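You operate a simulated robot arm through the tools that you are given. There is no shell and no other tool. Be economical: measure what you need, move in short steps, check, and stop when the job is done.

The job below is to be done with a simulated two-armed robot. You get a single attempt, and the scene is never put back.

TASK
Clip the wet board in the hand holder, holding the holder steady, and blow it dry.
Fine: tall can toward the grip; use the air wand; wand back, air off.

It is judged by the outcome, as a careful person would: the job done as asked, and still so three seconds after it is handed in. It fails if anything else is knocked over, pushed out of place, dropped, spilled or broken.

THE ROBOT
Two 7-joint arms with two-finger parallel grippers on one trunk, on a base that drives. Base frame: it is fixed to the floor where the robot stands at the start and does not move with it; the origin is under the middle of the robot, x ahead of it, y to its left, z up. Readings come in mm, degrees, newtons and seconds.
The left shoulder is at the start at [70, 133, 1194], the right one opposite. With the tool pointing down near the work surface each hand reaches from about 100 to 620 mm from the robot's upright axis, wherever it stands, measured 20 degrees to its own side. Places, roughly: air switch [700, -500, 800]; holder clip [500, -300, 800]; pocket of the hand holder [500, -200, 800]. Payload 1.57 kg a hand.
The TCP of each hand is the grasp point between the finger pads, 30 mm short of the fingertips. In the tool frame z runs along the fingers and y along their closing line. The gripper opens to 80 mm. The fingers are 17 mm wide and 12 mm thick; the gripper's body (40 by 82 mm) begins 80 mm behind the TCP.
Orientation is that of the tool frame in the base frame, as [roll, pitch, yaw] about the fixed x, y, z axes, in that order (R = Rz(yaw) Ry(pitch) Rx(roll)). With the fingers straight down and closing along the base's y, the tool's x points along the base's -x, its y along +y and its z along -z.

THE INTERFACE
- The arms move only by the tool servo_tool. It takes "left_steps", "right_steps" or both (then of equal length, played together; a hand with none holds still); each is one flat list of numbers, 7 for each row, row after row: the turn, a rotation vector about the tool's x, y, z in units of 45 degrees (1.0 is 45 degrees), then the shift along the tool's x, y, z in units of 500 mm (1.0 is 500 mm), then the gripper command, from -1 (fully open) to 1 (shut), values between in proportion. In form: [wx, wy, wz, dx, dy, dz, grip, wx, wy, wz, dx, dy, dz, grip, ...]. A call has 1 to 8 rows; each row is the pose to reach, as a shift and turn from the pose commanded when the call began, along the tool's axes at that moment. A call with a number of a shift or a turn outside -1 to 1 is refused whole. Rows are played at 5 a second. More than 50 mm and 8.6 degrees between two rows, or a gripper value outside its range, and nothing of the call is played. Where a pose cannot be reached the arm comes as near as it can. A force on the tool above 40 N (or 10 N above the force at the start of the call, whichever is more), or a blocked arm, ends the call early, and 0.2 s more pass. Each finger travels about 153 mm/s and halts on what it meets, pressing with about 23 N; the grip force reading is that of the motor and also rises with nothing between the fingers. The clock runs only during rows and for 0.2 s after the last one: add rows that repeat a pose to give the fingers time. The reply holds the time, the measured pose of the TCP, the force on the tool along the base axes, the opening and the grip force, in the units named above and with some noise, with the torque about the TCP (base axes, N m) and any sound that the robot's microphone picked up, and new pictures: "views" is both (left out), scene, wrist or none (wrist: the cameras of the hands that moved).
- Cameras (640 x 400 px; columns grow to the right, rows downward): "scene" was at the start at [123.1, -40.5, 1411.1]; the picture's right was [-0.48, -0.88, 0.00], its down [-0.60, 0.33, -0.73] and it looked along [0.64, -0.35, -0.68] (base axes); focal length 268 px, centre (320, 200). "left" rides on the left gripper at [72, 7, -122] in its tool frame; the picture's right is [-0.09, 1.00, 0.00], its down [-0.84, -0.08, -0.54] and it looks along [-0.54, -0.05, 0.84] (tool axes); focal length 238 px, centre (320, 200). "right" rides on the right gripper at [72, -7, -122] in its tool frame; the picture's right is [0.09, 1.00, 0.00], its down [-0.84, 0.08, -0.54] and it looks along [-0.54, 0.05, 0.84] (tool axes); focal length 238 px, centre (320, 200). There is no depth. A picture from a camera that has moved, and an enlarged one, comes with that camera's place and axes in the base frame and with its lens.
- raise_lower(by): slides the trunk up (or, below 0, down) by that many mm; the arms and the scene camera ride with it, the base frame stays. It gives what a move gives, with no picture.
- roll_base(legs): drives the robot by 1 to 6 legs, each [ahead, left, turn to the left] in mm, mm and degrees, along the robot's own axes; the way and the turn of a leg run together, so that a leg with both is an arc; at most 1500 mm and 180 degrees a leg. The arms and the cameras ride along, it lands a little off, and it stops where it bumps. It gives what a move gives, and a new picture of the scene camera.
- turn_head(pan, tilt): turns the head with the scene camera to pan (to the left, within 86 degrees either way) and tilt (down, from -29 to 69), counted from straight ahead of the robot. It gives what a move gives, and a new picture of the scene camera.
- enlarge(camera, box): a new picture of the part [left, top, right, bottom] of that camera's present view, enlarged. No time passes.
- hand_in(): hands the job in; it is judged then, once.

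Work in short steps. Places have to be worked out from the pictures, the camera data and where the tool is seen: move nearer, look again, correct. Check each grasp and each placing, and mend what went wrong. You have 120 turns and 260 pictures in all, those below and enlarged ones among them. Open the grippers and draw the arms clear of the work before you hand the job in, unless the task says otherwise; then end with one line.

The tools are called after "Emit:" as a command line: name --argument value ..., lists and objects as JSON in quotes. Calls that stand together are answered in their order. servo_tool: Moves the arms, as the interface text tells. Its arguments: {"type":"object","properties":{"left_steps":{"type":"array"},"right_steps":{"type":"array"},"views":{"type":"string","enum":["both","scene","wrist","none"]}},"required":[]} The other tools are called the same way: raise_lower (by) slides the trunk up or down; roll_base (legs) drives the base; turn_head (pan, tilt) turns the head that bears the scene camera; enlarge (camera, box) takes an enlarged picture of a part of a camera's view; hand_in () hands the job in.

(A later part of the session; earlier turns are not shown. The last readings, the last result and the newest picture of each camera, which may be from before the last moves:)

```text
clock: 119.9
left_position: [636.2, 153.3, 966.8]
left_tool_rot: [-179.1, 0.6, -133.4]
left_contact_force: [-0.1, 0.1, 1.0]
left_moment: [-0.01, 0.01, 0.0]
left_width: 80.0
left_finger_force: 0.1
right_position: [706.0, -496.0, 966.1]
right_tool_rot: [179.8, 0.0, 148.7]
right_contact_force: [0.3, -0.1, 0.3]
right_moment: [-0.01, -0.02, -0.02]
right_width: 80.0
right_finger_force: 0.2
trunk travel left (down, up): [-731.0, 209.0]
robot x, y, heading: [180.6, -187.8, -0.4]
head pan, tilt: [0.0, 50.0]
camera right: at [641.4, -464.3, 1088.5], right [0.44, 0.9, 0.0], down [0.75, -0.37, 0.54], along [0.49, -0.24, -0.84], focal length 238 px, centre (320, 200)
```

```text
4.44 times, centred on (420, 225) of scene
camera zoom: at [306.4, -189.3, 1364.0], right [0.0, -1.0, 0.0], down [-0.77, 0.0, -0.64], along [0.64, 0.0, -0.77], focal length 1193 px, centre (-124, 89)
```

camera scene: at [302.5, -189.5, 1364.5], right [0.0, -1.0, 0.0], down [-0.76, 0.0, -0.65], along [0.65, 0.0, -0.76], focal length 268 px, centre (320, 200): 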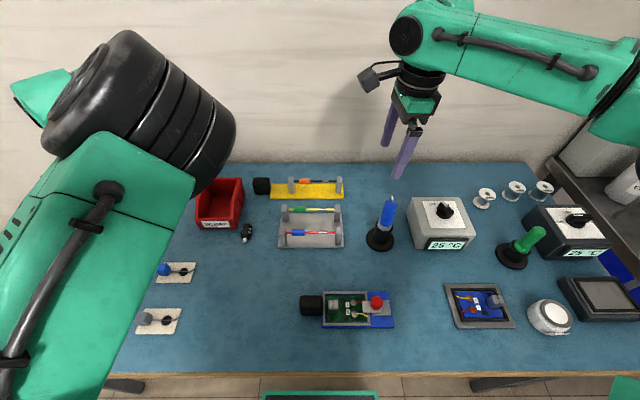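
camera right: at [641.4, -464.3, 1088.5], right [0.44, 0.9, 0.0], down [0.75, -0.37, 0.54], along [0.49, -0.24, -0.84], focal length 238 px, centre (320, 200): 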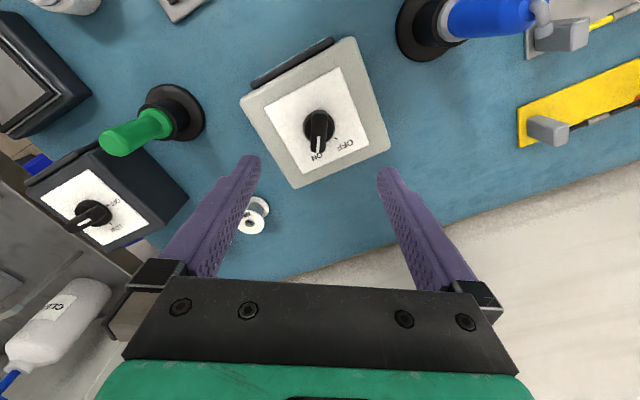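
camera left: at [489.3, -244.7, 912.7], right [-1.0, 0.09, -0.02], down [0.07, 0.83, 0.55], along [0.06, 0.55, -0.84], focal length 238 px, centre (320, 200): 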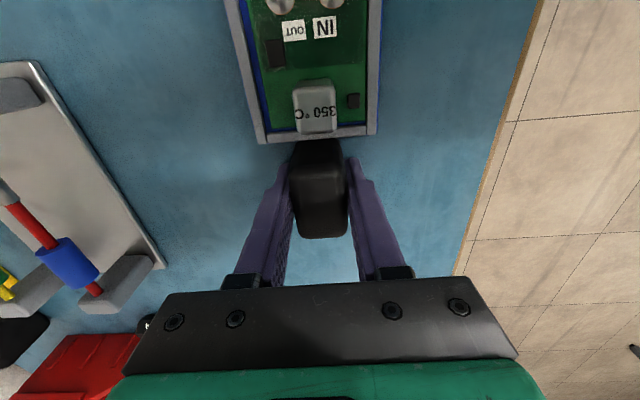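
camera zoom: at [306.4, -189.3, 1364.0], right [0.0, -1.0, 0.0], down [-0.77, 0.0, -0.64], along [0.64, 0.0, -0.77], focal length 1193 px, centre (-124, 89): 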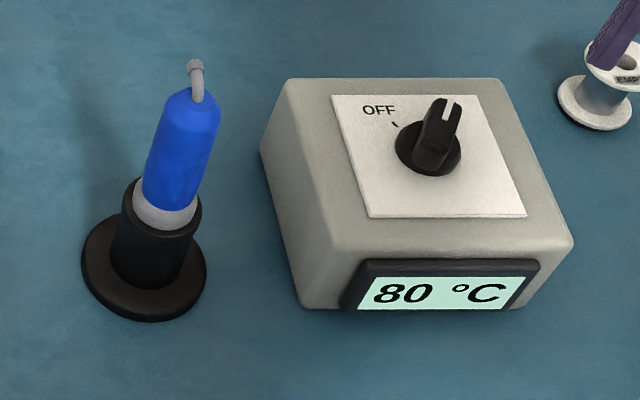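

Station shows 80 °C: air is on. Move the right hand above the wand (676,-344), turning back toward yaw 100.

Emit:
servo_tool --right_steps '[0, 0, 0.125, 0.01, 0.01, -0.06, -1, 0, 0, 0.25, 0.04, 0.04, -0.068, -1, 0, 0, 0.375, 0.07, 0.08, -0.068, -1, 0, 0, 0.5, 0.1, 0.115, -0.068, -1, 0, 0, 0.625, 0.13, 0.145, -0.068, -1, 0, 0, 0.75, 0.16, 0.175, -0.068, -1, 0, 0, 0.875, 0.19, 0.205, -0.068, -1, 0, 0, 1, 0.209, 0.228, -0.068, -1]' --views "wrist"

Emit:
enlarge --camera "right" --box '[220, 60, 420, 240]'

```text
clock: 121.7
left_position: [637.3, 154.4, 965.3]
left_tool_rot: [-179.1, 0.6, -133.4]
left_contact_force: [-0.1, 0.5, 0.3]
left_moment: [-0.03, 0.0, -0.01]
left_width: 79.9
left_finger_force: 0.0
right_position: [676.2, -343.7, 999.5]
right_tool_rot: [179.8, -0.1, 103.7]
right_contact_force: [-0.6, -0.2, -0.1]
right_moment: [-0.01, 0.04, 0.01]
right_width: 80.0
right_finger_force: 0.1
trunk travel left (down, up): [-731.0, 209.0]
robot x, y, heading: [185.5, -187.6, -0.3]
head pan, tilt: [0.0, 50.0]
camera right: at [653.6, -275.9, 1121.6], right [0.95, 0.32, 0.0], down [0.27, -0.8, 0.54], along [0.18, -0.51, -0.84], focal length 238 px, centre (320, 200)
```

right: 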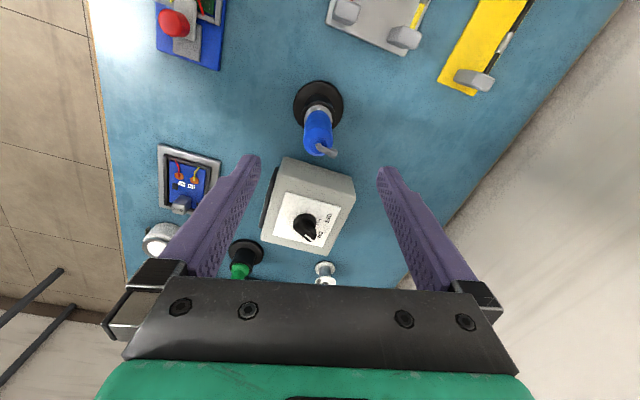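

```text
2.22 times, centred on (320, 150) of right
camera zoom: at [653.6, -275.9, 1121.6], right [0.95, 0.32, 0.0], down [0.27, -0.8, 0.54], along [0.18, -0.51, -0.84], focal length 530 px, centre (320, 311)
```

zoom: 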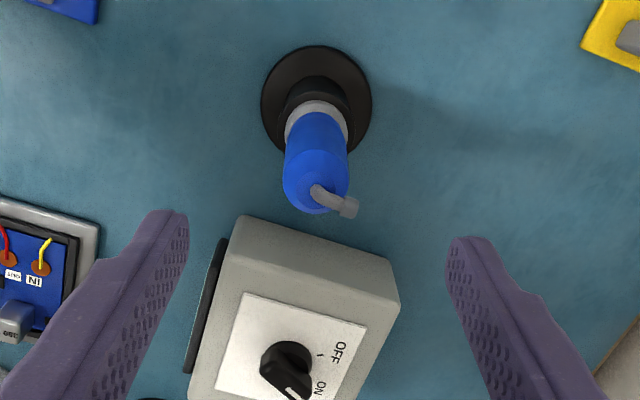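

The hose stub points +x, so close across it instead: turn to yaw ≈149 and descend partway onto the wand.

Emit:
servo_tool --right_steps '[0, 0, -0.17, -0.0074, 0.001, 0, -1, 0, 0, -0.34, -0.0074, 0.001, 0, -1, 0, 0, -0.51, -0.0074, 0.001, 0, -1, 0, 0, -0.68, -0.0074, 0.001, 0, -1, 0, 0, -0.85, -0.0074, 0.001, 0, -1, 0, 0, -1, -0.0074, 0.001, 0.02, -1, 0, 0, -1, -0.0074, 0.001, 0.06, -1]' --views "wrist"

Emit:
enlarge --camera "right" --box '[220, 60, 420, 240]'

```text
clock: 123.3
left_position: [636.8, 153.1, 966.7]
left_tool_rot: [-179.2, 0.5, -133.4]
left_contact_force: [-0.3, 0.7, 0.3]
left_moment: [0.02, -0.01, 0.0]
left_width: 80.1
left_finger_force: 0.0
right_position: [678.4, -349.0, 968.5]
right_tool_rot: [179.9, 0.0, 148.8]
right_contact_force: [0.1, -0.4, -0.6]
right_moment: [0.02, -0.01, -0.01]
right_width: 79.9
right_finger_force: 0.0
trunk travel left (down, up): [-731.0, 209.0]
robot x, y, heading: [182.5, -189.8, -0.3]
head pan, tilt: [0.0, 50.0]
camera right: at [615.0, -317.9, 1090.5], right [0.44, 0.9, 0.0], down [0.75, -0.37, 0.54], along [0.49, -0.23, -0.84], focal length 238 px, centre (320, 200)
```

right: 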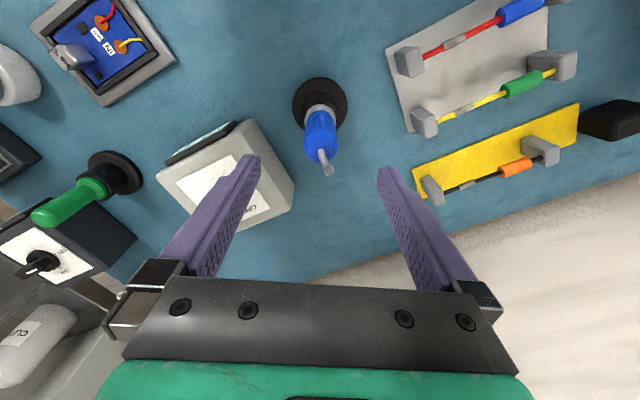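

```text
2.22 times, centred on (320, 150) of right
camera zoom: at [615.0, -317.9, 1090.5], right [0.44, 0.9, 0.0], down [0.75, -0.37, 0.54], along [0.49, -0.23, -0.84], focal length 530 px, centre (320, 311)
```

zoom: 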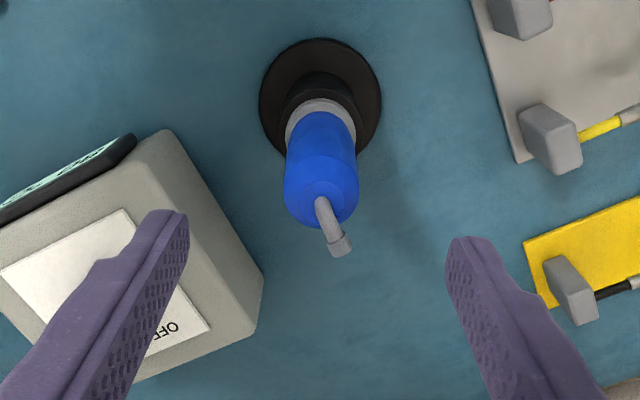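

Centred. Descend to z≈882 around the handle and close.

Emit:
servo_tool --right_steps '[0, 0, 0, 0.0077, 0.0035, 0.06, -1, 0, 0, 0, 0.0077, 0.0035, 0.12, -1, 0, 0, 0, 0.0077, 0.0035, 0.173, -1, 0, 0, 0, 0.0077, 0.0035, 0.173, -0.3, 0, 0, 0, 0.0077, 0.0035, 0.173, 0.4, 0, 0, 0, 0.0077, 0.0035, 0.173, 1, 0, 0, 0, 0.0077, 0.0035, 0.173, 1]' --views "wrist"

Emit:
enlarge --camera "scene" --box '[330, 150, 480, 270]'

```text
clock: 124.9
left_position: [636.7, 153.5, 966.0]
left_tool_rot: [-179.2, 0.6, -133.4]
left_contact_force: [1.3, -0.2, 0.4]
left_moment: [-0.06, 0.0, -0.01]
left_width: 80.0
left_finger_force: 0.1
right_position: [671.4, -347.0, 885.5]
right_tool_rot: [179.8, 0.1, 148.7]
right_contact_force: [0.3, -0.4, 0.4]
right_moment: [-0.01, 0.01, -0.01]
right_width: 28.8
right_finger_force: 23.9
right hand out of reach, approached as far as the arm can: row 3, 4, 5, 6, 7
trunk travel left (down, up): [-731.0, 209.0]
robot x, y, heading: [179.8, -187.8, -0.2]
head pan, tilt: [0.0, 50.0]
camera right: at [606.9, -315.1, 1007.2], right [0.44, 0.9, 0.01], down [0.75, -0.37, 0.54], along [0.49, -0.23, -0.84], focal length 238 px, centre (320, 200)
```

right: 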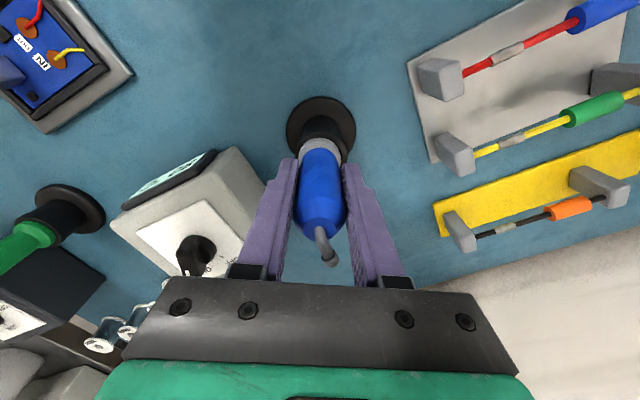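

```text
3.33 times, centred on (405, 210) of scene
camera zoom: at [307.2, -189.5, 1363.9], right [0.0, -1.0, 0.0], down [-0.77, 0.0, -0.64], along [0.64, 0.0, -0.77], focal length 895 px, centre (37, 167)
```

zoom: 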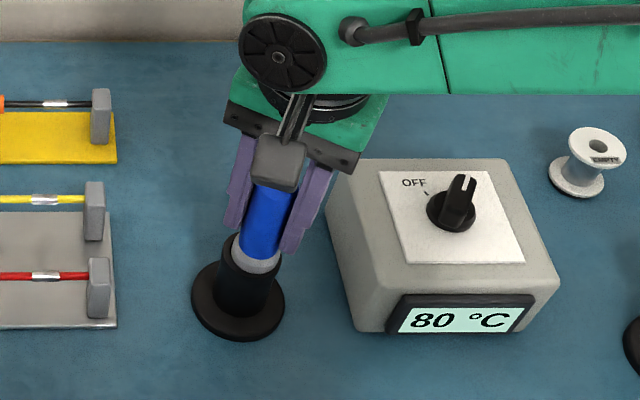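

Handle gripped (28.8 mm). Lift straight up with the trunk 100 mm.

Emit:
raise_lower --by 100

Emit:
enlarge --camera "scene" --box '[330, 150, 480, 290]'

```text
clock: 126.2
left_position: [636.0, 153.7, 1065.8]
left_tool_rot: [-179.2, 0.5, -133.4]
left_contact_force: [-1.1, -0.2, 1.0]
left_moment: [0.02, 0.03, -0.01]
left_width: 80.0
left_finger_force: 0.1
right_position: [671.1, -345.4, 985.3]
right_tool_rot: [179.7, 0.2, 148.8]
right_contact_force: [1.2, 0.0, -0.6]
right_moment: [-0.02, -0.05, 0.0]
right_width: 28.3
right_finger_force: 23.3
trunk travel left (down, up): [-831.0, 109.0]
robot x, y, heading: [177.0, -190.4, -0.2]
head pan, tilt: [0.0, 50.0]
```

```text
2.86 times, centred on (405, 220) of scene
camera zoom: at [307.5, -189.6, 1463.9], right [0.0, -1.0, 0.0], down [-0.77, 0.0, -0.64], along [0.64, 0.0, -0.77], focal length 767 px, centre (77, 143)
```

zoom: 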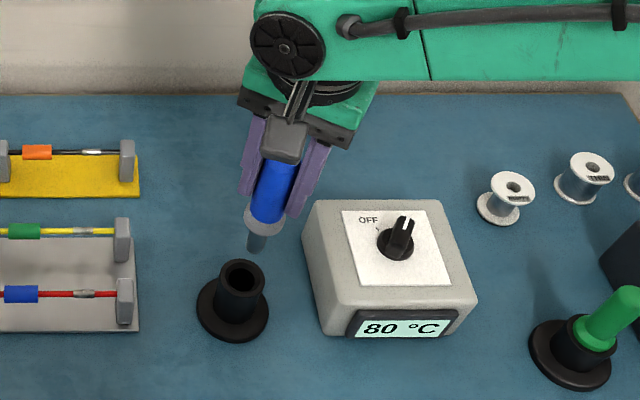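

Wand out; nozzle tip ≈117 mm below the TCP. Carry it over the board by driving the base (-175,+87).

Emit:
roll_base --legs '[[-175, 87, 0]]'

Emit:
enlarge --camera "scene" --box '[330, 150, 480, 290]'

Emit:
enlarge --camera "right" --box '[220, 60, 420, 260]'

```text
clock: 127.8
left_position: [462.5, 240.8, 1065.2]
left_tool_rot: [-179.3, 0.6, -133.2]
left_contact_force: [0.6, 0.1, 0.7]
left_moment: [0.02, 0.03, -0.01]
left_width: 79.8
left_finger_force: 0.0
right_position: [499.0, -259.8, 984.3]
right_tool_rot: [179.7, -0.1, 148.8]
right_contact_force: [0.2, 0.7, -0.4]
right_moment: [0.01, 0.05, 0.02]
right_width: 28.2
right_finger_force: 22.9
trunk travel left (down, up): [-831.0, 109.0]
robot x, y, heading: [7.9, -101.8, -0.2]
head pan, tilt: [0.0, 50.0]
camera scene: at [135.9, -103.8, 1463.6], right [0.0, -1.0, 0.0], down [-0.77, 0.0, -0.64], along [0.64, 0.0, -0.77], focal length 268 px, centre (320, 200)
```

scene: 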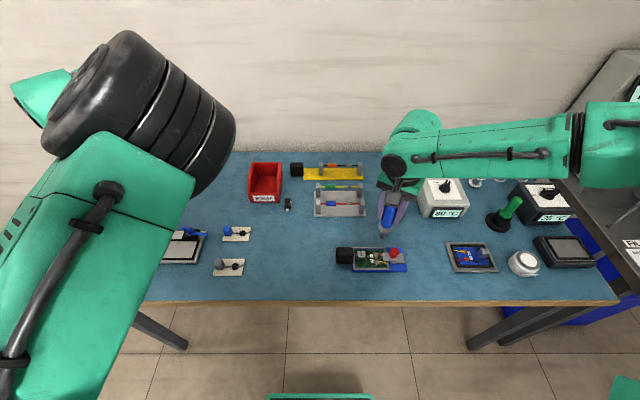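

```text
2.86 times, centred on (405, 220) of scene
camera zoom: at [135.9, -103.8, 1463.6], right [0.0, -1.0, 0.0], down [-0.77, 0.0, -0.64], along [0.64, 0.0, -0.77], focal length 767 px, centre (77, 143)
```

zoom: 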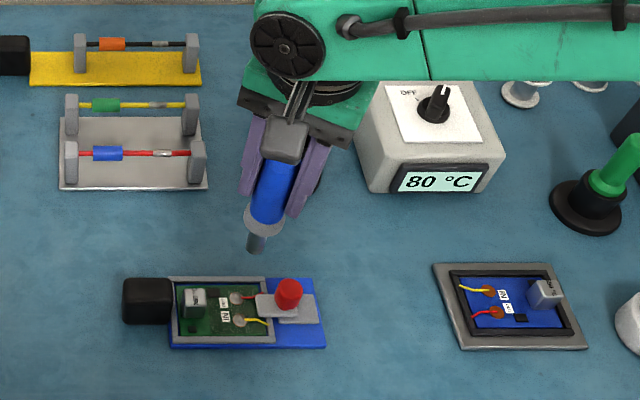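

```text
2.00 times, centred on (320, 160) of right
camera zoom: at [435.1, -228.1, 1105.9], right [0.44, 0.9, 0.01], down [0.76, -0.37, 0.54], along [0.49, -0.23, -0.84], focal length 477 px, centre (320, 280)
```

zoom: 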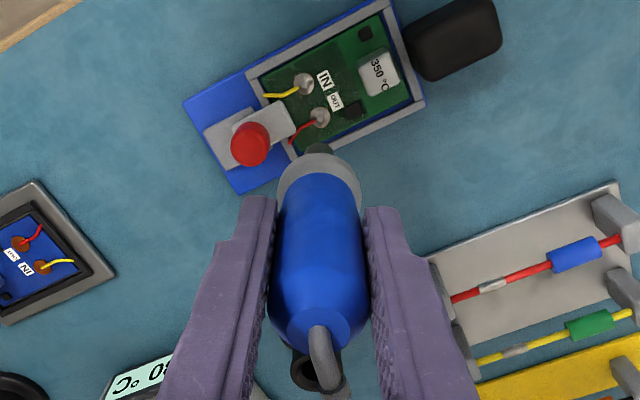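

Nozzle tip is at about (499,-260,878), over the wet half. Lower 60 mm so the nozzle is ~50 mm above the board.

Emit:
raise_lower --by -60

Emit:
enlarge --camera "scene" --box '[330, 210, 420, 280]'

Emit:
enlarge --camera "right" --box '[240, 40, 400, 200]'

```text
clock: 128.8
left_position: [460.2, 242.7, 1006.1]
left_tool_rot: [-179.1, 0.7, -133.1]
left_contact_force: [-0.7, 0.1, 0.4]
left_moment: [0.0, 0.0, 0.02]
left_width: 80.0
left_finger_force: 0.1
right_position: [497.8, -258.5, 924.0]
right_tool_rot: [179.7, 0.1, 148.8]
right_contact_force: [0.2, 0.5, -0.7]
right_moment: [0.01, 0.0, 0.02]
right_width: 28.7
right_finger_force: 22.8
trunk travel left (down, up): [-771.0, 169.0]
robot x, y, heading: [7.4, -101.3, -0.1]
head pan, tilt: [0.0, 50.0]
```

```text
5.71 times, centred on (375, 245) of scene
camera zoom: at [132.5, -102.4, 1403.9], right [0.0, -1.0, 0.0], down [-0.77, 0.0, -0.64], along [0.64, 0.0, -0.77], focal length 1534 px, centre (6, -57)
```

zoom: 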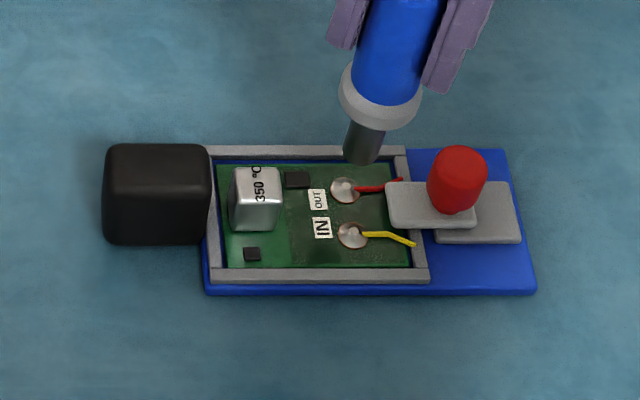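

```text
2.50 times, centred on (320, 120) of right
camera zoom: at [432.6, -227.1, 1047.1], right [0.44, 0.9, 0.01], down [0.75, -0.37, 0.54], along [0.49, -0.23, -0.84], focal length 596 px, centre (320, 400)
```

zoom: 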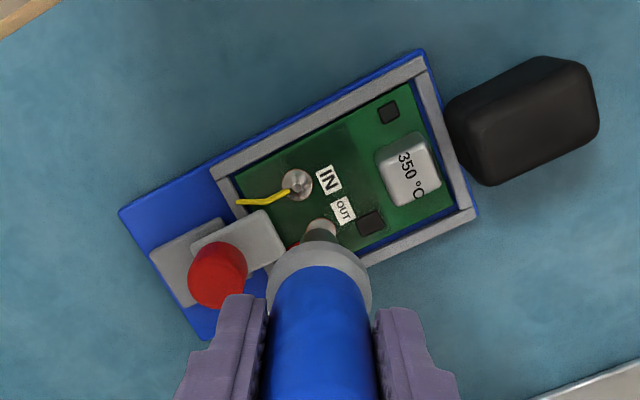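

Lower another 18 mm and dwell with a small sweep, watching the damp patch and sound.

Emit:
raise_lower --by -18

Emit:
servo_tool --right_steps '[0, 0, 0, 0.01, -0.006, 0, 1, 0, 0, 0, 0.02, -0.012, 0, 1, 0, 0, 0, 0.02, -0.012, 0, 1, 0, 0, 0, 0.02, -0.012, 0, 1, 0, 0, 0, 0.02, -0.012, 0, 1, 0, 0, 0, 0.02, -0.012, 0, 1, 0, 0, 0, 0.01, -0.006, 0, 1, 0, 0, 0, 0, 0, 0, 1]' --views "none"

Emit:
enlarge --camera "scene" --box '[330, 210, 420, 280]'

```text
clock: 129.4
left_position: [460.6, 242.6, 986.8]
left_tool_rot: [-179.2, 0.7, -133.2]
left_contact_force: [-0.5, 0.4, 0.2]
left_moment: [-0.02, 0.0, -0.02]
left_width: 80.2
left_finger_force: 0.1
right_position: [498.6, -259.2, 906.4]
right_tool_rot: [179.7, 0.1, 148.9]
right_contact_force: [0.2, 0.6, -1.0]
right_moment: [0.01, -0.01, -0.02]
right_width: 28.3
right_finger_force: 22.9
trunk travel left (down, up): [-753.0, 187.0]
robot x, y, heading: [7.4, -98.8, 0.1]
head pan, tilt: [0.0, 50.0]
```

```text
clock: 131.2
left_position: [460.6, 242.2, 987.1]
left_tool_rot: [-179.2, 0.6, -133.3]
left_contact_force: [1.0, -0.3, -0.2]
left_moment: [-0.02, 0.0, -0.01]
left_width: 80.1
left_finger_force: 0.0
right_position: [497.3, -258.0, 906.7]
right_tool_rot: [179.6, 0.1, 148.8]
right_contact_force: [0.9, -0.3, -1.4]
right_moment: [-0.03, 0.0, 0.02]
right_width: 28.6
right_finger_force: 23.5
trunk travel left (down, up): [-753.0, 187.0]
robot x, y, heading: [6.5, -103.7, -0.2]
head pan, tilt: [0.0, 50.0]
```

```text
5.71 times, centred on (375, 245) of scene
camera zoom: at [132.8, -102.3, 1385.9], right [0.0, -1.0, 0.0], down [-0.77, 0.0, -0.64], along [0.64, 0.0, -0.77], focal length 1534 px, centre (6, -57)
```

zoom: 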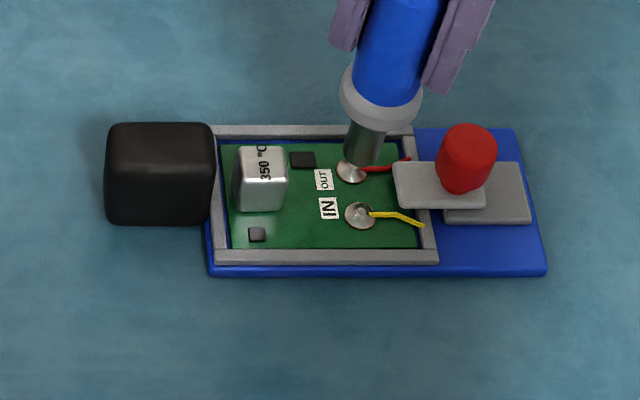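

The dark damp patch has vanished. Dwell a bit longer to be sure and check from the wrist camera.

Emit:
servo_tool --right_steps '[0, 0, 0, 0, 0, 0, 1, 0, 0, 0, -0.008, -0.01, 0, 1, 0, 0, 0, -0.008, -0.01, 0, 1, 0, 0, 0, 0.008, 0.016, 0, 1, 0, 0, 0, 0.008, 0.016, 0, 1, 0, 0, 0, 0.008, 0.016, 0, 1, 0, 0, 0, 0, 0, 0, 1, 0, 0, 0, 0, 0, 0, 1]' --views "none"

Emit:
enlarge --camera "right" --box '[240, 40, 400, 200]'

Emit:
enlarge --camera "scene" --box '[340, 220, 410, 265]'

```text
clock: 133.0
left_position: [460.1, 242.0, 986.6]
left_tool_rot: [-179.2, 0.6, -133.3]
left_contact_force: [0.8, -0.9, 0.1]
left_moment: [0.0, -0.03, 0.0]
left_width: 79.9
left_finger_force: 0.1
right_position: [495.8, -258.4, 907.5]
right_tool_rot: [179.6, 0.1, 148.8]
right_contact_force: [-1.1, 0.6, -1.2]
right_moment: [0.01, -0.03, 0.02]
right_width: 28.2
right_finger_force: 23.1
right hand out of reach, approached as far as the arm can: row 4, 5, 6
trunk travel left (down, up): [-753.0, 187.0]
robot x, y, heading: [5.0, -97.7, 0.0]
head pan, tilt: [0.0, 50.0]
```

```text
2.50 times, centred on (320, 120) of right
camera zoom: at [432.6, -227.2, 1028.9], right [0.44, 0.9, 0.01], down [0.75, -0.37, 0.54], along [0.49, -0.23, -0.84], focal length 596 px, centre (320, 400)
```

zoom: 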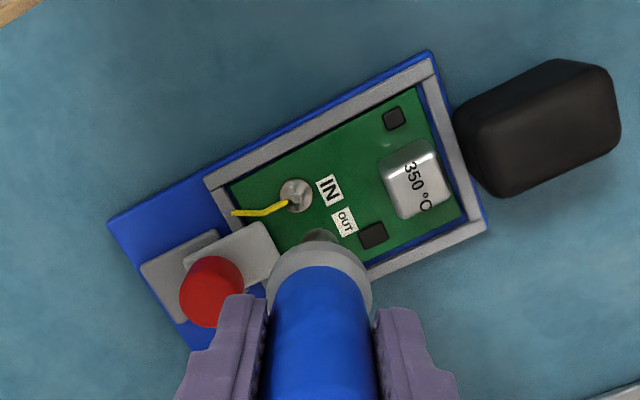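

```text
8.89 times, centred on (375, 242) of scene
camera zoom: at [132.5, -102.2, 1385.9], right [0.0, -1.0, 0.0], down [-0.77, 0.0, -0.64], along [0.64, 0.0, -0.77], focal length 2386 px, centre (-169, -178)
```

zoom: 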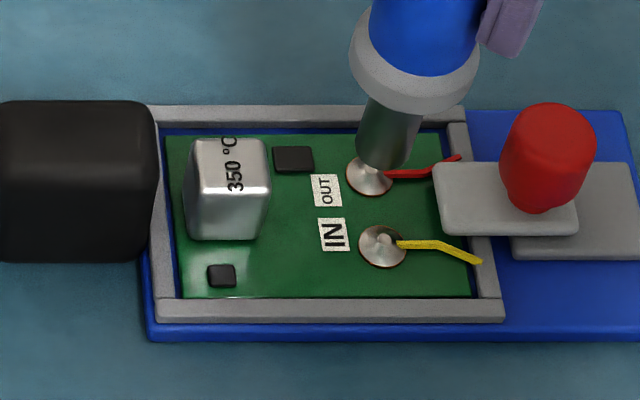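

The board is evenly dry. Now return the wand: raise 80, drive back to the stand.

Emit:
raise_lower --by 82

Emit:
roll_base --legs '[[174, -87, 0]]'

Emit:
enlarge --camera "scene" --box '[350, 190, 430, 270]'

Emit:
enlarge --camera "right" --box '[240, 40, 400, 200]'

```text
clock: 134.2
left_position: [460.5, 241.8, 1069.0]
left_tool_rot: [-179.2, 0.5, -133.2]
left_contact_force: [0.3, -1.0, 0.2]
left_moment: [0.0, 0.0, -0.02]
left_width: 79.7
left_finger_force: 0.0
right_position: [496.5, -259.5, 988.8]
right_tool_rot: [179.7, 0.2, 148.9]
right_contact_force: [0.5, 0.6, 0.0]
right_moment: [-0.02, 0.0, -0.02]
right_width: 28.0
right_finger_force: 23.0
trunk travel left (down, up): [-835.0, 105.0]
robot x, y, heading: [2.5, -102.1, 0.1]
head pan, tilt: [0.0, 50.0]
```

```text
clock: 135.8
left_position: [630.4, 159.8, 1069.7]
left_tool_rot: [-179.0, 0.8, -133.2]
left_contact_force: [-0.1, 0.9, -0.2]
left_moment: [-0.02, -0.02, -0.01]
left_width: 80.1
left_finger_force: 0.0
right_position: [665.5, -341.4, 988.4]
right_tool_rot: [179.6, 0.2, 149.0]
right_contact_force: [-0.7, -0.9, -1.7]
right_moment: [0.01, -0.01, 0.0]
right_width: 28.0
right_finger_force: 23.2
trunk travel left (down, up): [-835.0, 105.0]
robot x, y, heading: [175.0, -188.5, -0.0]
head pan, tilt: [0.0, 50.0]
camera scene: at [299.7, -185.2, 1468.3], right [0.0, -1.0, 0.0], down [-0.76, 0.0, -0.64], along [0.64, 0.0, -0.76], focal length 268 px, centre (320, 200)
```

scene: 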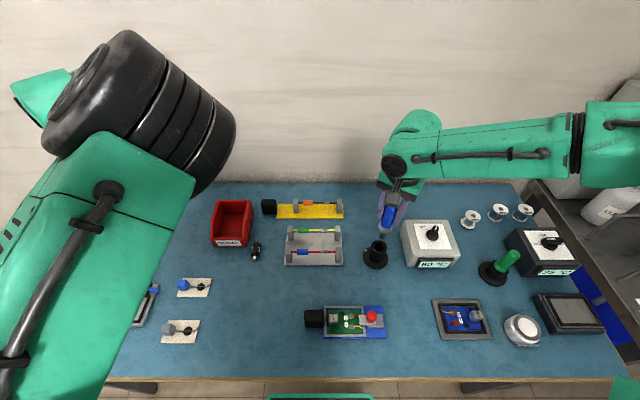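

```text
5.00 times, centred on (390, 230) of scene
camera zoom: at [299.7, -185.2, 1468.3], right [0.0, -1.0, 0.0], down [-0.76, 0.0, -0.64], along [0.64, 0.0, -0.76], focal length 1342 px, centre (-30, 50)
```

zoom: 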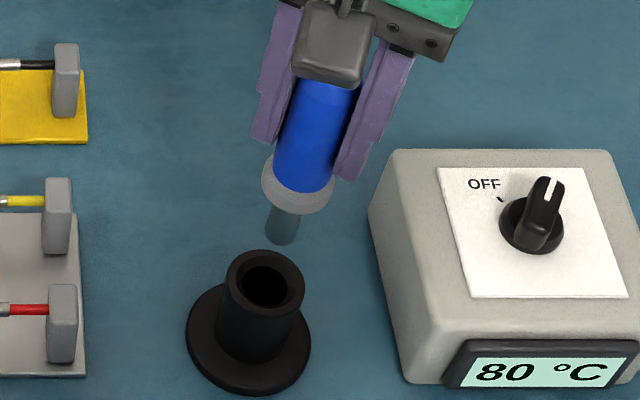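

```text
2.50 times, centred on (320, 120) of right
camera zoom: at [600.9, -309.9, 1112.2], right [0.43, 0.9, 0.01], down [0.75, -0.37, 0.55], along [0.49, -0.23, -0.84], focal length 596 px, centre (320, 400)
```

zoom: 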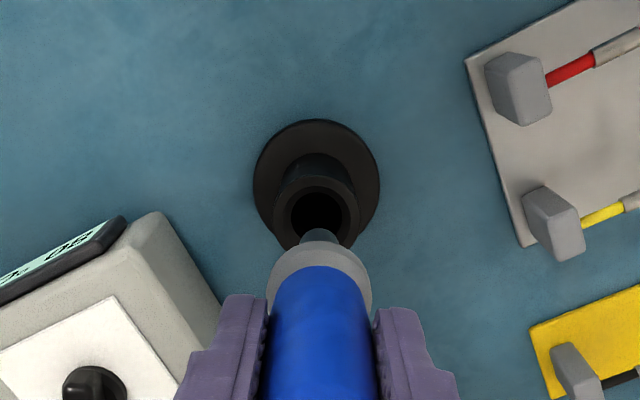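

The wand is ~5 mm off in both axes compared with the pickup pose. Correct with a small base move and compare.

Emit:
roll_base --legs '[[5.5, -4.8, 0]]'

Emit:
enlarge --camera "scene" --box '[350, 190, 430, 270]'

Emit:
enlarge --camera "right" --box '[240, 40, 400, 200]'

```text
clock: 136.5
left_position: [635.4, 154.2, 1069.5]
left_tool_rot: [-179.2, 0.6, -133.2]
left_contact_force: [-0.4, 0.5, 0.4]
left_moment: [-0.03, 0.0, 0.04]
left_width: 79.9
left_finger_force: 0.1
right_position: [672.8, -346.8, 989.5]
right_tool_rot: [179.7, 0.2, 149.1]
right_contact_force: [-0.4, 0.7, -0.7]
right_moment: [-0.01, -0.03, 0.01]
right_width: 28.0
right_finger_force: 22.9
trunk travel left (down, up): [-835.0, 105.0]
robot x, y, heading: [177.2, -190.9, 0.0]
head pan, tilt: [0.0, 50.0]
camera scene: at [307.3, -190.2, 1468.1], right [0.0, -1.0, 0.0], down [-0.77, 0.0, -0.64], along [0.64, 0.0, -0.77], focal length 268 px, centre (320, 200)
```

scene: 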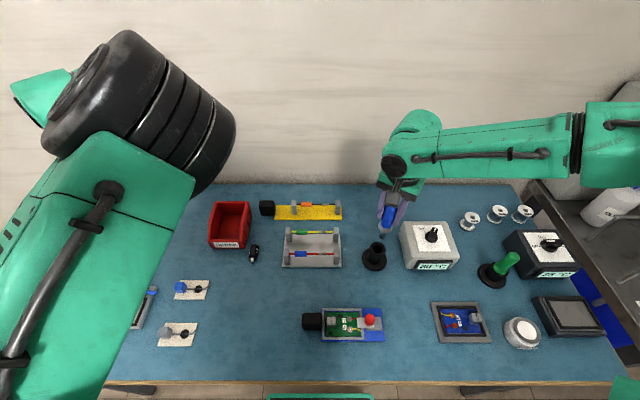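

```text
5.00 times, centred on (390, 230) of scene
camera zoom: at [307.3, -190.2, 1468.1], right [0.0, -1.0, 0.0], down [-0.77, 0.0, -0.64], along [0.64, 0.0, -0.77], focal length 1342 px, centre (-30, 50)
```

zoom: 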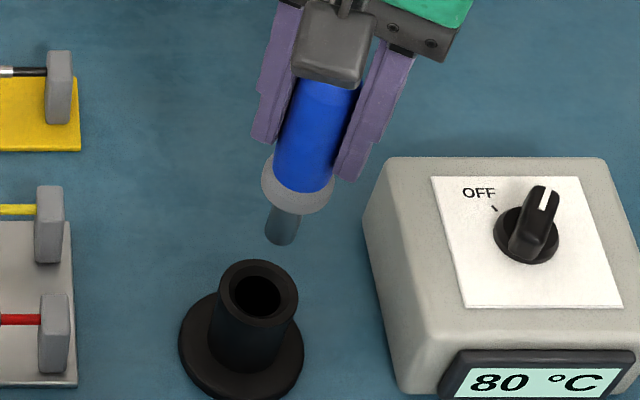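

```text
2.50 times, centred on (320, 120) of right
camera zoom: at [607.9, -314.9, 1111.5], right [0.43, 0.9, 0.01], down [0.75, -0.37, 0.55], along [0.49, -0.23, -0.84], focal length 596 px, centre (320, 400)
```

zoom: 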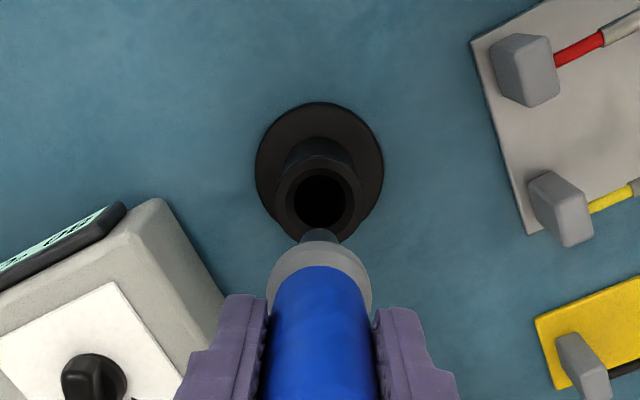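

Comparing the stand's place in the wrist view with the view at grasp: the hand is ~4 mm too far in +x, y is right. Correct and lower by 40 to just above the opening.

Emit:
roll_base --legs '[[-3.8, -0.6, 0]]'

Emit:
raise_lower --by -45

Emit:
enlarge --camera "scene" --box '[350, 180, 430, 260]'

Emit:
enlarge --camera "right" --box '[240, 40, 400, 200]'

```text
clock: 137.2
left_position: [633.0, 155.0, 1069.6]
left_tool_rot: [-179.2, 0.6, -133.1]
left_contact_force: [0.0, 0.5, 0.4]
left_moment: [0.0, -0.01, 0.04]
left_width: 80.3
left_finger_force: 0.0
right_position: [670.8, -348.3, 988.5]
right_tool_rot: [179.8, 0.1, 148.9]
right_contact_force: [0.5, -0.6, 0.0]
right_moment: [0.0, 0.0, 0.03]
right_width: 28.4
right_finger_force: 23.1
trunk travel left (down, up): [-835.0, 105.0]
robot x, y, heading: [176.5, -191.8, -0.1]
head pan, tilt: [0.0, 50.0]
camera scene: at [306.0, -191.8, 1467.8], right [0.0, -1.0, 0.0], down [-0.77, 0.0, -0.64], along [0.64, 0.0, -0.77], focal length 268 px, centre (320, 200)
```

scene: 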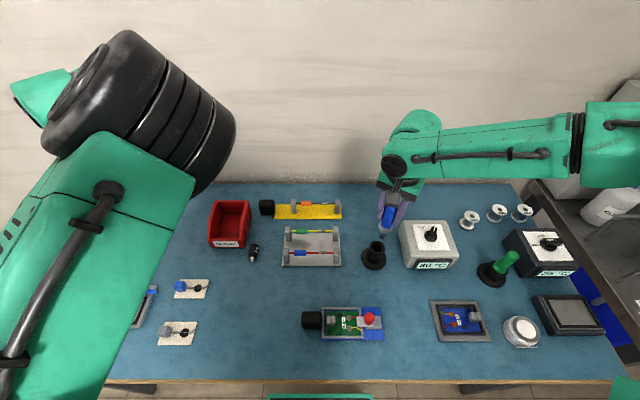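

```text
clock: 138.1
left_position: [631.3, 153.3, 1024.2]
left_tool_rot: [-179.1, 0.7, -133.0]
left_contact_force: [-0.3, 0.4, 0.0]
left_moment: [0.0, 0.02, 0.04]
left_width: 79.9
left_finger_force: 0.1
right_position: [669.8, -347.7, 944.1]
right_tool_rot: [179.6, 0.1, 149.1]
right_contact_force: [0.1, -0.5, -0.7]
right_moment: [0.03, 0.01, -0.02]
right_width: 28.1
right_finger_force: 22.8
trunk travel left (down, up): [-790.0, 150.0]
robot x, y, heading: [178.5, -195.2, 0.3]
head pan, tilt: [0.0, 50.0]
```

```text
5.00 times, centred on (390, 220) of scene
camera zoom: at [304.2, -192.3, 1423.0], right [0.0, -1.0, 0.0], down [-0.77, 0.0, -0.64], along [0.64, 0.0, -0.77], focal length 1342 px, centre (-30, 100)
```

zoom: 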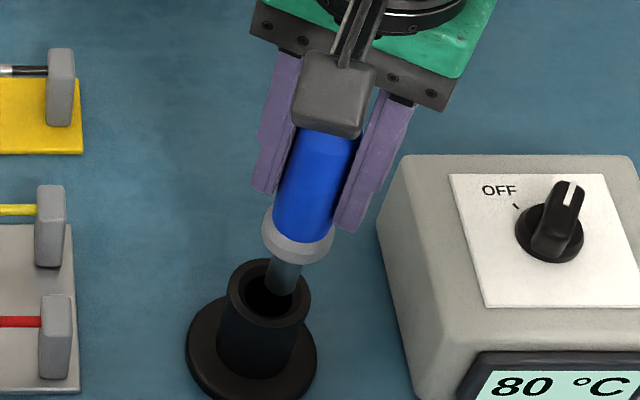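

```text
2.50 times, centred on (320, 120) of right
camera zoom: at [604.7, -316.6, 1066.2], right [0.43, 0.9, 0.01], down [0.75, -0.37, 0.54], along [0.49, -0.23, -0.84], focal length 596 px, centre (320, 400)
```

zoom: 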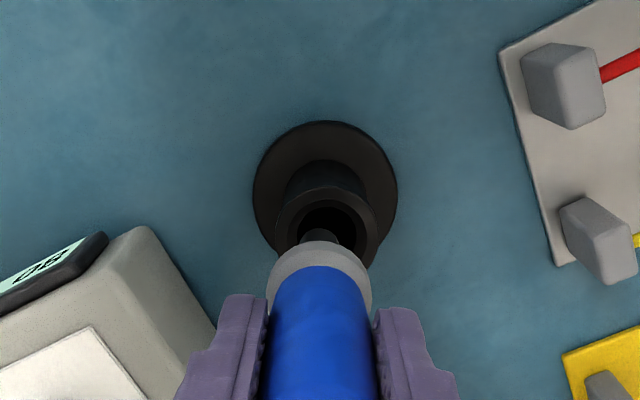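

The wrist and scene views both put the tip ~3 mm too far to -y. Correct by +3 in y and compare again.

Emit:
roll_base --legs '[[0.5, 3, 0]]'

Emit:
enlarge --camera "scene" --box '[365, 210, 405, 250]'

Emit:
enlarge --camera "right" --box '[280, 80, 360, 160]'

```text
clock: 138.8
left_position: [632.3, 156.0, 1025.2]
left_tool_rot: [-179.3, 0.7, -133.0]
left_contact_force: [0.4, -0.6, -0.2]
left_moment: [-0.03, 0.0, -0.01]
left_width: 79.8
left_finger_force: 0.0
right_position: [671.0, -345.4, 944.7]
right_tool_rot: [179.6, 0.1, 148.9]
right_contact_force: [-1.0, -0.9, -0.5]
right_moment: [0.04, -0.01, -0.02]
right_width: 28.0
right_finger_force: 23.2
trunk travel left (down, up): [-790.0, 150.0]
robot x, y, heading: [177.1, -190.3, -0.2]
head pan, tilt: [0.0, 50.0]
camera scene: at [304.9, -190.1, 1423.0], right [0.0, -1.0, 0.0], down [-0.77, 0.0, -0.64], along [0.64, 0.0, -0.77], focal length 268 px, centre (320, 200)
```

scene: 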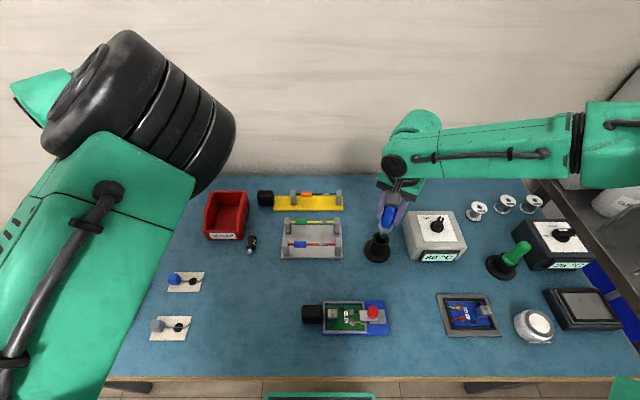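

```text
10.00 times, centred on (385, 230) of scene
camera zoom: at [304.9, -190.1, 1423.0], right [0.0, -1.0, 0.0], down [-0.77, 0.0, -0.64], along [0.64, 0.0, -0.77], focal length 2684 px, centre (-330, -100)
```

zoom: 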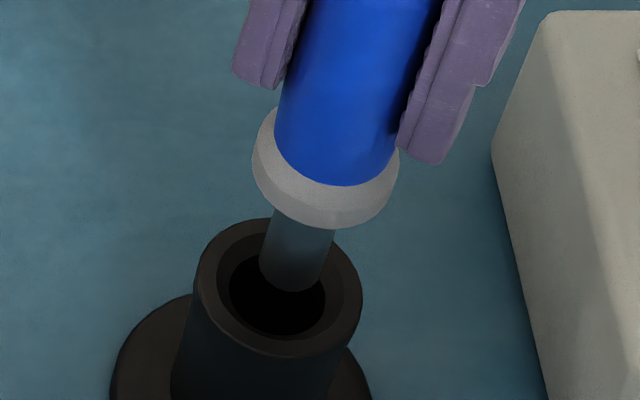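

```text
5.00 times, centred on (320, 120) of right
camera zoom: at [605.3, -314.2, 1066.0], right [0.43, 0.9, 0.01], down [0.75, -0.37, 0.54], along [0.49, -0.23, -0.84], focal length 1192 px, centre (320, 600)
```

zoom: 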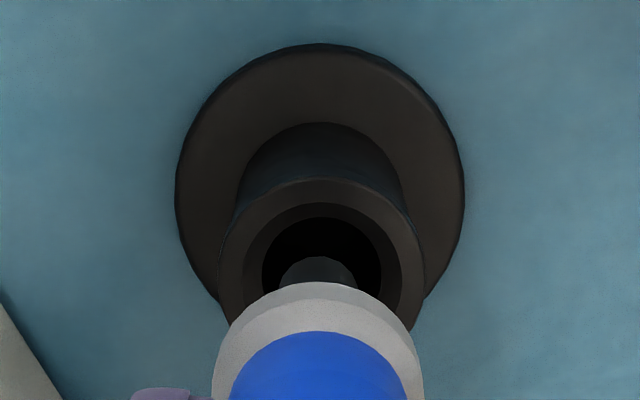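

Well aligned now, and the opening is chamfered. Lower 15 mm and check.

Emit:
raise_lower --by -15

Emit:
enlarge --camera "scene" --box '[365, 205, 405, 245]'

Emit:
enlarge --camera "right" --box '[280, 80, 360, 160]'

```text
clock: 139.4
left_position: [633.1, 155.0, 1009.7]
left_tool_rot: [-179.1, 0.6, -133.0]
left_contact_force: [-1.1, -0.1, 0.3]
left_moment: [0.01, -0.02, -0.01]
left_width: 79.9
left_finger_force: 0.1
right_position: [670.1, -344.3, 928.5]
right_tool_rot: [179.5, 0.0, 148.9]
right_contact_force: [0.2, 0.1, -0.7]
right_moment: [-0.02, 0.0, -0.02]
right_width: 28.1
right_finger_force: 23.1
trunk travel left (down, up): [-775.0, 165.0]
robot x, y, heading: [178.7, -191.8, 0.3]
head pan, tilt: [0.0, 50.0]
```

```text
10.00 times, centred on (385, 225) of scene
camera zoom: at [305.5, -189.4, 1407.9], right [0.0, -1.0, 0.0], down [-0.77, 0.0, -0.64], along [0.64, 0.0, -0.77], focal length 2684 px, centre (-330, -50)
```

zoom: 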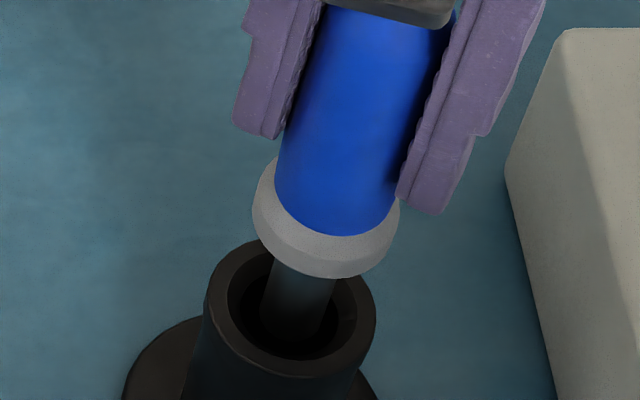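

```text
5.00 times, centred on (320, 120) of right
camera zoom: at [605.8, -313.7, 1050.9], right [0.43, 0.9, 0.01], down [0.75, -0.37, 0.54], along [0.49, -0.23, -0.84], focal length 1192 px, centre (320, 600)
```

zoom: 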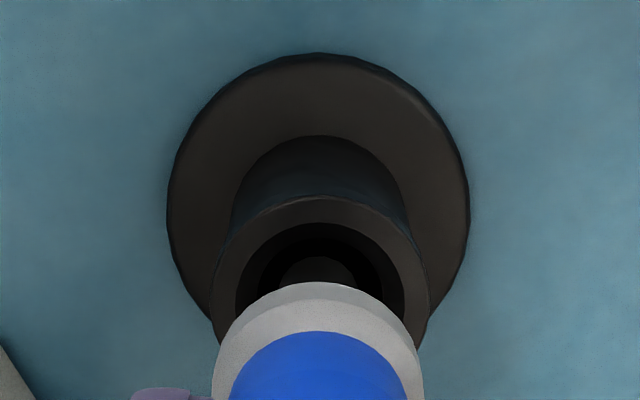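

The nozzle is entering the tube without contact. Lower 15 more, then 12.

Emit:
raise_lower --by -15

Emit:
raise_lower --by -10

Emit:
enlarge --camera "scene" --box '[360, 190, 410, 240]'

```text
clock: 140.1
left_position: [633.9, 155.8, 995.1]
left_tool_rot: [-179.2, 0.7, -133.1]
left_contact_force: [0.2, 1.4, -0.5]
left_moment: [-0.03, 0.03, 0.01]
left_width: 80.1
left_finger_force: 0.1
right_position: [671.0, -346.0, 912.8]
right_tool_rot: [179.6, 0.1, 148.9]
right_contact_force: [1.1, -1.3, -1.1]
right_moment: [0.02, 0.0, 0.0]
right_width: 28.3
right_finger_force: 23.1
trunk travel left (down, up): [-760.0, 180.0]
robot x, y, heading: [179.2, -187.3, 0.2]
head pan, tilt: [0.0, 50.0]
```

```text
clock: 140.7
left_position: [633.0, 156.1, 985.4]
left_tool_rot: [-179.2, 0.6, -133.0]
left_contact_force: [0.0, -0.1, -0.3]
left_moment: [-0.03, 0.01, 0.02]
left_width: 79.8
left_finger_force: 0.0
right_position: [670.9, -344.3, 904.1]
right_tool_rot: [179.7, 0.1, 148.8]
right_contact_force: [-0.2, -0.6, -1.0]
right_moment: [-0.01, 0.0, 0.04]
right_width: 28.3
right_finger_force: 22.9
trunk travel left (down, up): [-750.0, 190.0]
robot x, y, heading: [180.2, -189.8, -0.1]
head pan, tilt: [0.0, 50.0]
```

```text
8.00 times, centred on (385, 215) of scene
camera zoom: at [305.6, -189.2, 1382.8], right [0.0, -1.0, 0.0], down [-0.77, 0.0, -0.64], along [0.64, 0.0, -0.77], focal length 2147 px, centre (-200, 80)
```

zoom: 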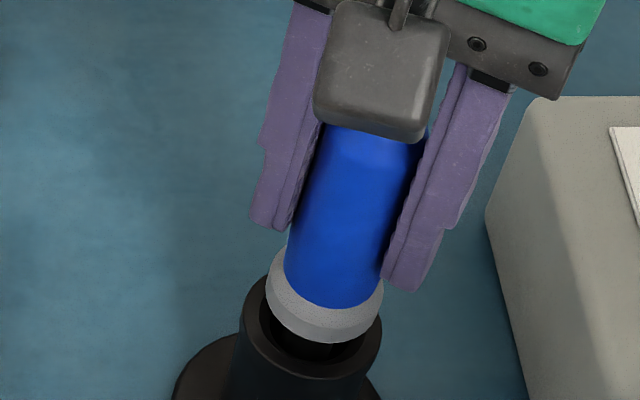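

Lower 12 and then 6 more (original grasp height was 885).

Emit:
raise_lower --by -12

Emit:
raise_lower --by -6

Emit:
enlarge --camera "scene" --box '[360, 190, 410, 240]'

```text
clock: 141.3
left_position: [633.3, 155.3, 972.6]
left_tool_rot: [-179.3, 0.6, -133.1]
left_contact_force: [-0.7, 0.1, 0.2]
left_moment: [0.01, -0.03, 0.0]
left_width: 79.8
left_finger_force: 0.0
right_position: [670.4, -345.9, 893.2]
right_tool_rot: [179.7, 0.1, 148.9]
right_contact_force: [0.4, 0.8, -1.2]
right_moment: [0.02, 0.01, 0.01]
right_width: 28.0
right_finger_force: 22.5
trunk travel left (down, up): [-738.0, 202.0]
robot x, y, heading: [177.9, -188.9, -0.1]
head pan, tilt: [0.0, 50.0]
```

```text
clock: 141.8
left_position: [631.4, 156.8, 966.8]
left_tool_rot: [-179.1, 0.8, -133.1]
left_contact_force: [0.5, -0.2, -0.4]
left_moment: [0.0, -0.01, -0.03]
left_width: 80.2
left_finger_force: 0.1
right_position: [669.8, -343.9, 887.2]
right_tool_rot: [179.5, 0.3, 148.9]
right_contact_force: [0.6, -1.9, 13.3]
right_moment: [-0.28, 0.1, 0.02]
right_width: 28.2
right_finger_force: 24.1
trunk travel left (down, up): [-732.0, 208.0]
robot x, y, heading: [179.9, -191.3, 0.2]
head pan, tilt: [0.0, 50.0]
```

```text
8.00 times, centred on (385, 215) of scene
camera zoom: at [303.4, -188.8, 1365.3], right [0.0, -1.0, 0.0], down [-0.77, 0.0, -0.64], along [0.64, 0.0, -0.77], focal length 2147 px, centre (-200, 80)
```

zoom: 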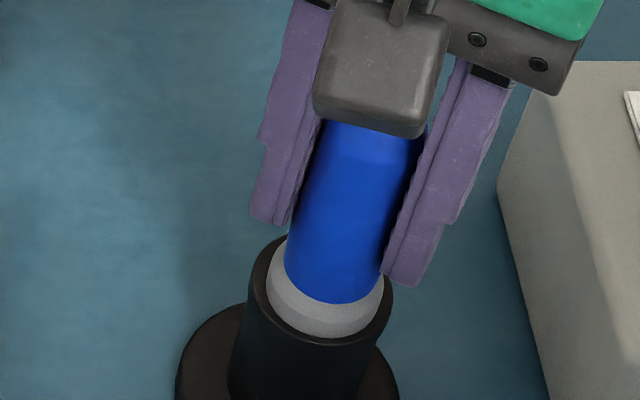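

Seated (13 N upward at the original height). Open the fingers and rise.

Emit:
servo_tool --right_steps '[0, 0, 0, 0, 0, 0, 0.3, 0, 0, 0, 0, 0, 0, -0.3, 0, 0, 0, 0, 0, 0, -1, 0, 0, 0, 0, 0, 0, -1]' --views "none"

Emit:
raise_lower --by 100

Emit:
enlarge --camera "scene" --box '[350, 180, 470, 280]'

```text
clock: 142.8
left_position: [632.4, 155.7, 967.6]
left_tool_rot: [-179.2, 0.6, -133.1]
left_contact_force: [-0.5, 0.8, 0.6]
left_moment: [0.03, 0.0, -0.01]
left_width: 80.3
left_finger_force: 0.1
right_position: [670.5, -343.9, 886.0]
right_tool_rot: [179.6, 0.0, 149.0]
right_contact_force: [-0.1, -0.1, -1.0]
right_moment: [0.02, 0.01, -0.01]
right_width: 79.9
right_finger_force: 0.0
trunk travel left (down, up): [-732.0, 208.0]
robot x, y, heading: [175.6, -187.3, -0.1]
head pan, tilt: [0.0, 50.0]
```

```text
clock: 144.1
left_position: [634.1, 156.4, 1066.8]
left_tool_rot: [-179.2, 0.6, -133.1]
left_contact_force: [0.1, -0.3, 1.0]
left_moment: [-0.02, 0.02, -0.04]
left_width: 80.1
left_finger_force: 0.1
right_position: [671.4, -345.3, 986.4]
right_tool_rot: [179.8, 0.2, 149.0]
right_contact_force: [-0.1, 0.7, 0.0]
right_moment: [-0.02, -0.02, -0.01]
right_width: 79.8
right_finger_force: 0.0
trunk travel left (down, up): [-832.0, 108.0]
robot x, y, heading: [176.1, -185.3, -0.1]
head pan, tilt: [0.0, 50.0]
```

```text
4.00 times, centred on (410, 230) of scene
camera zoom: at [305.4, -189.1, 1464.9], right [0.0, -1.0, 0.0], down [-0.77, 0.0, -0.64], along [0.64, 0.0, -0.77], focal length 1074 px, centre (-40, 80)
```

zoom: 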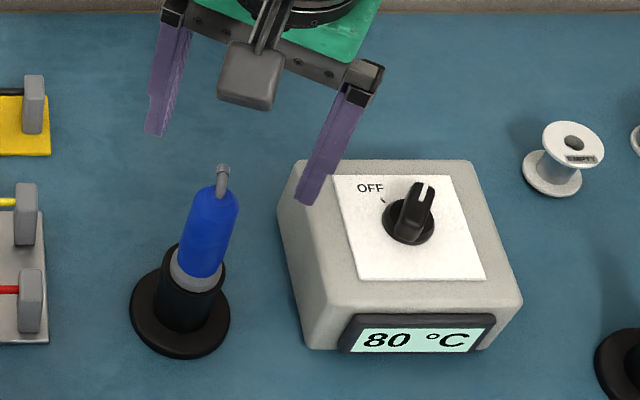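

Wand is back upright in its stand. Now over the air knob again (706,-496.5), same yaw.

Emit:
servo_tool --right_steps '[0, 0, 0, -0.05, -0.052, 0, -1, 0, 0, 0, -0.1, -0.104, 0, -1, 0, 0, 0, -0.15, -0.156, 0, -1, 0, 0, 0, -0.2, -0.208, 0.02, -1, 0, 0, 0, -0.215, -0.223, 0.06, -1, 0, 0, 0, -0.215, -0.223, 0.08, -0.5]' --views "wrist"

Emit:
enlarge --camera "right" --box '[230, 80, 410, 240]'

```text
clock: 145.5
left_position: [632.3, 155.8, 1067.2]
left_tool_rot: [-179.1, 0.6, -133.0]
left_contact_force: [0.4, 0.1, 0.1]
left_moment: [0.01, 0.0, 0.0]
left_width: 79.8
left_finger_force: 0.0
right_position: [703.0, -495.3, 945.6]
right_tool_rot: [179.6, 0.1, 148.9]
right_contact_force: [0.4, -0.1, 1.0]
right_moment: [0.0, 0.0, -0.03]
right_width: 59.9
right_finger_force: 0.0
trunk travel left (down, up): [-832.0, 108.0]
robot x, y, heading: [179.1, -192.7, 0.3]
head pan, tilt: [0.0, 50.0]
camera right: at [638.2, -463.1, 1068.5], right [0.43, 0.9, 0.01], down [0.75, -0.37, 0.55], along [0.49, -0.23, -0.84], focal length 238 px, centre (320, 200)
```

right: 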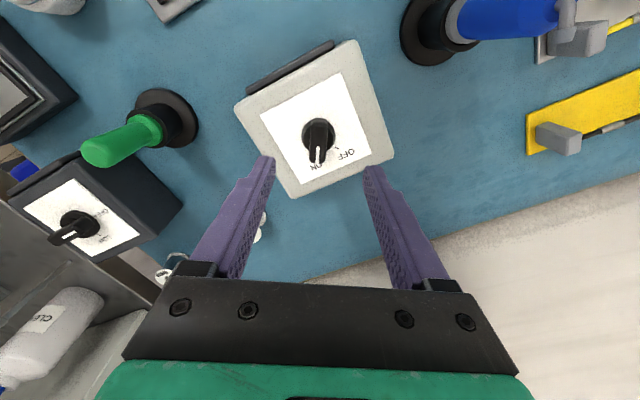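

```text
2.50 times, centred on (320, 160) of right
camera zoom: at [638.2, -463.1, 1068.5], right [0.43, 0.9, 0.01], down [0.75, -0.37, 0.55], along [0.49, -0.23, -0.84], focal length 596 px, centre (320, 300)
```

zoom: 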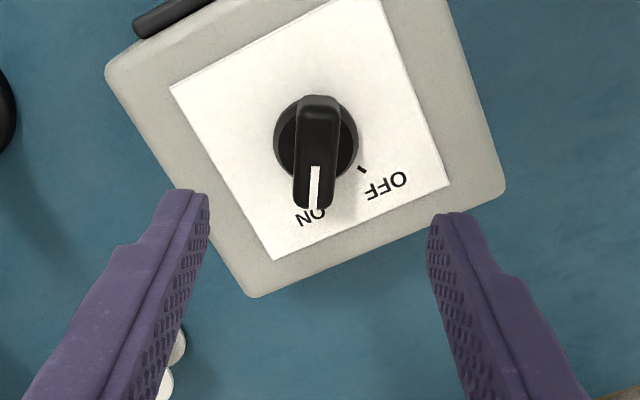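

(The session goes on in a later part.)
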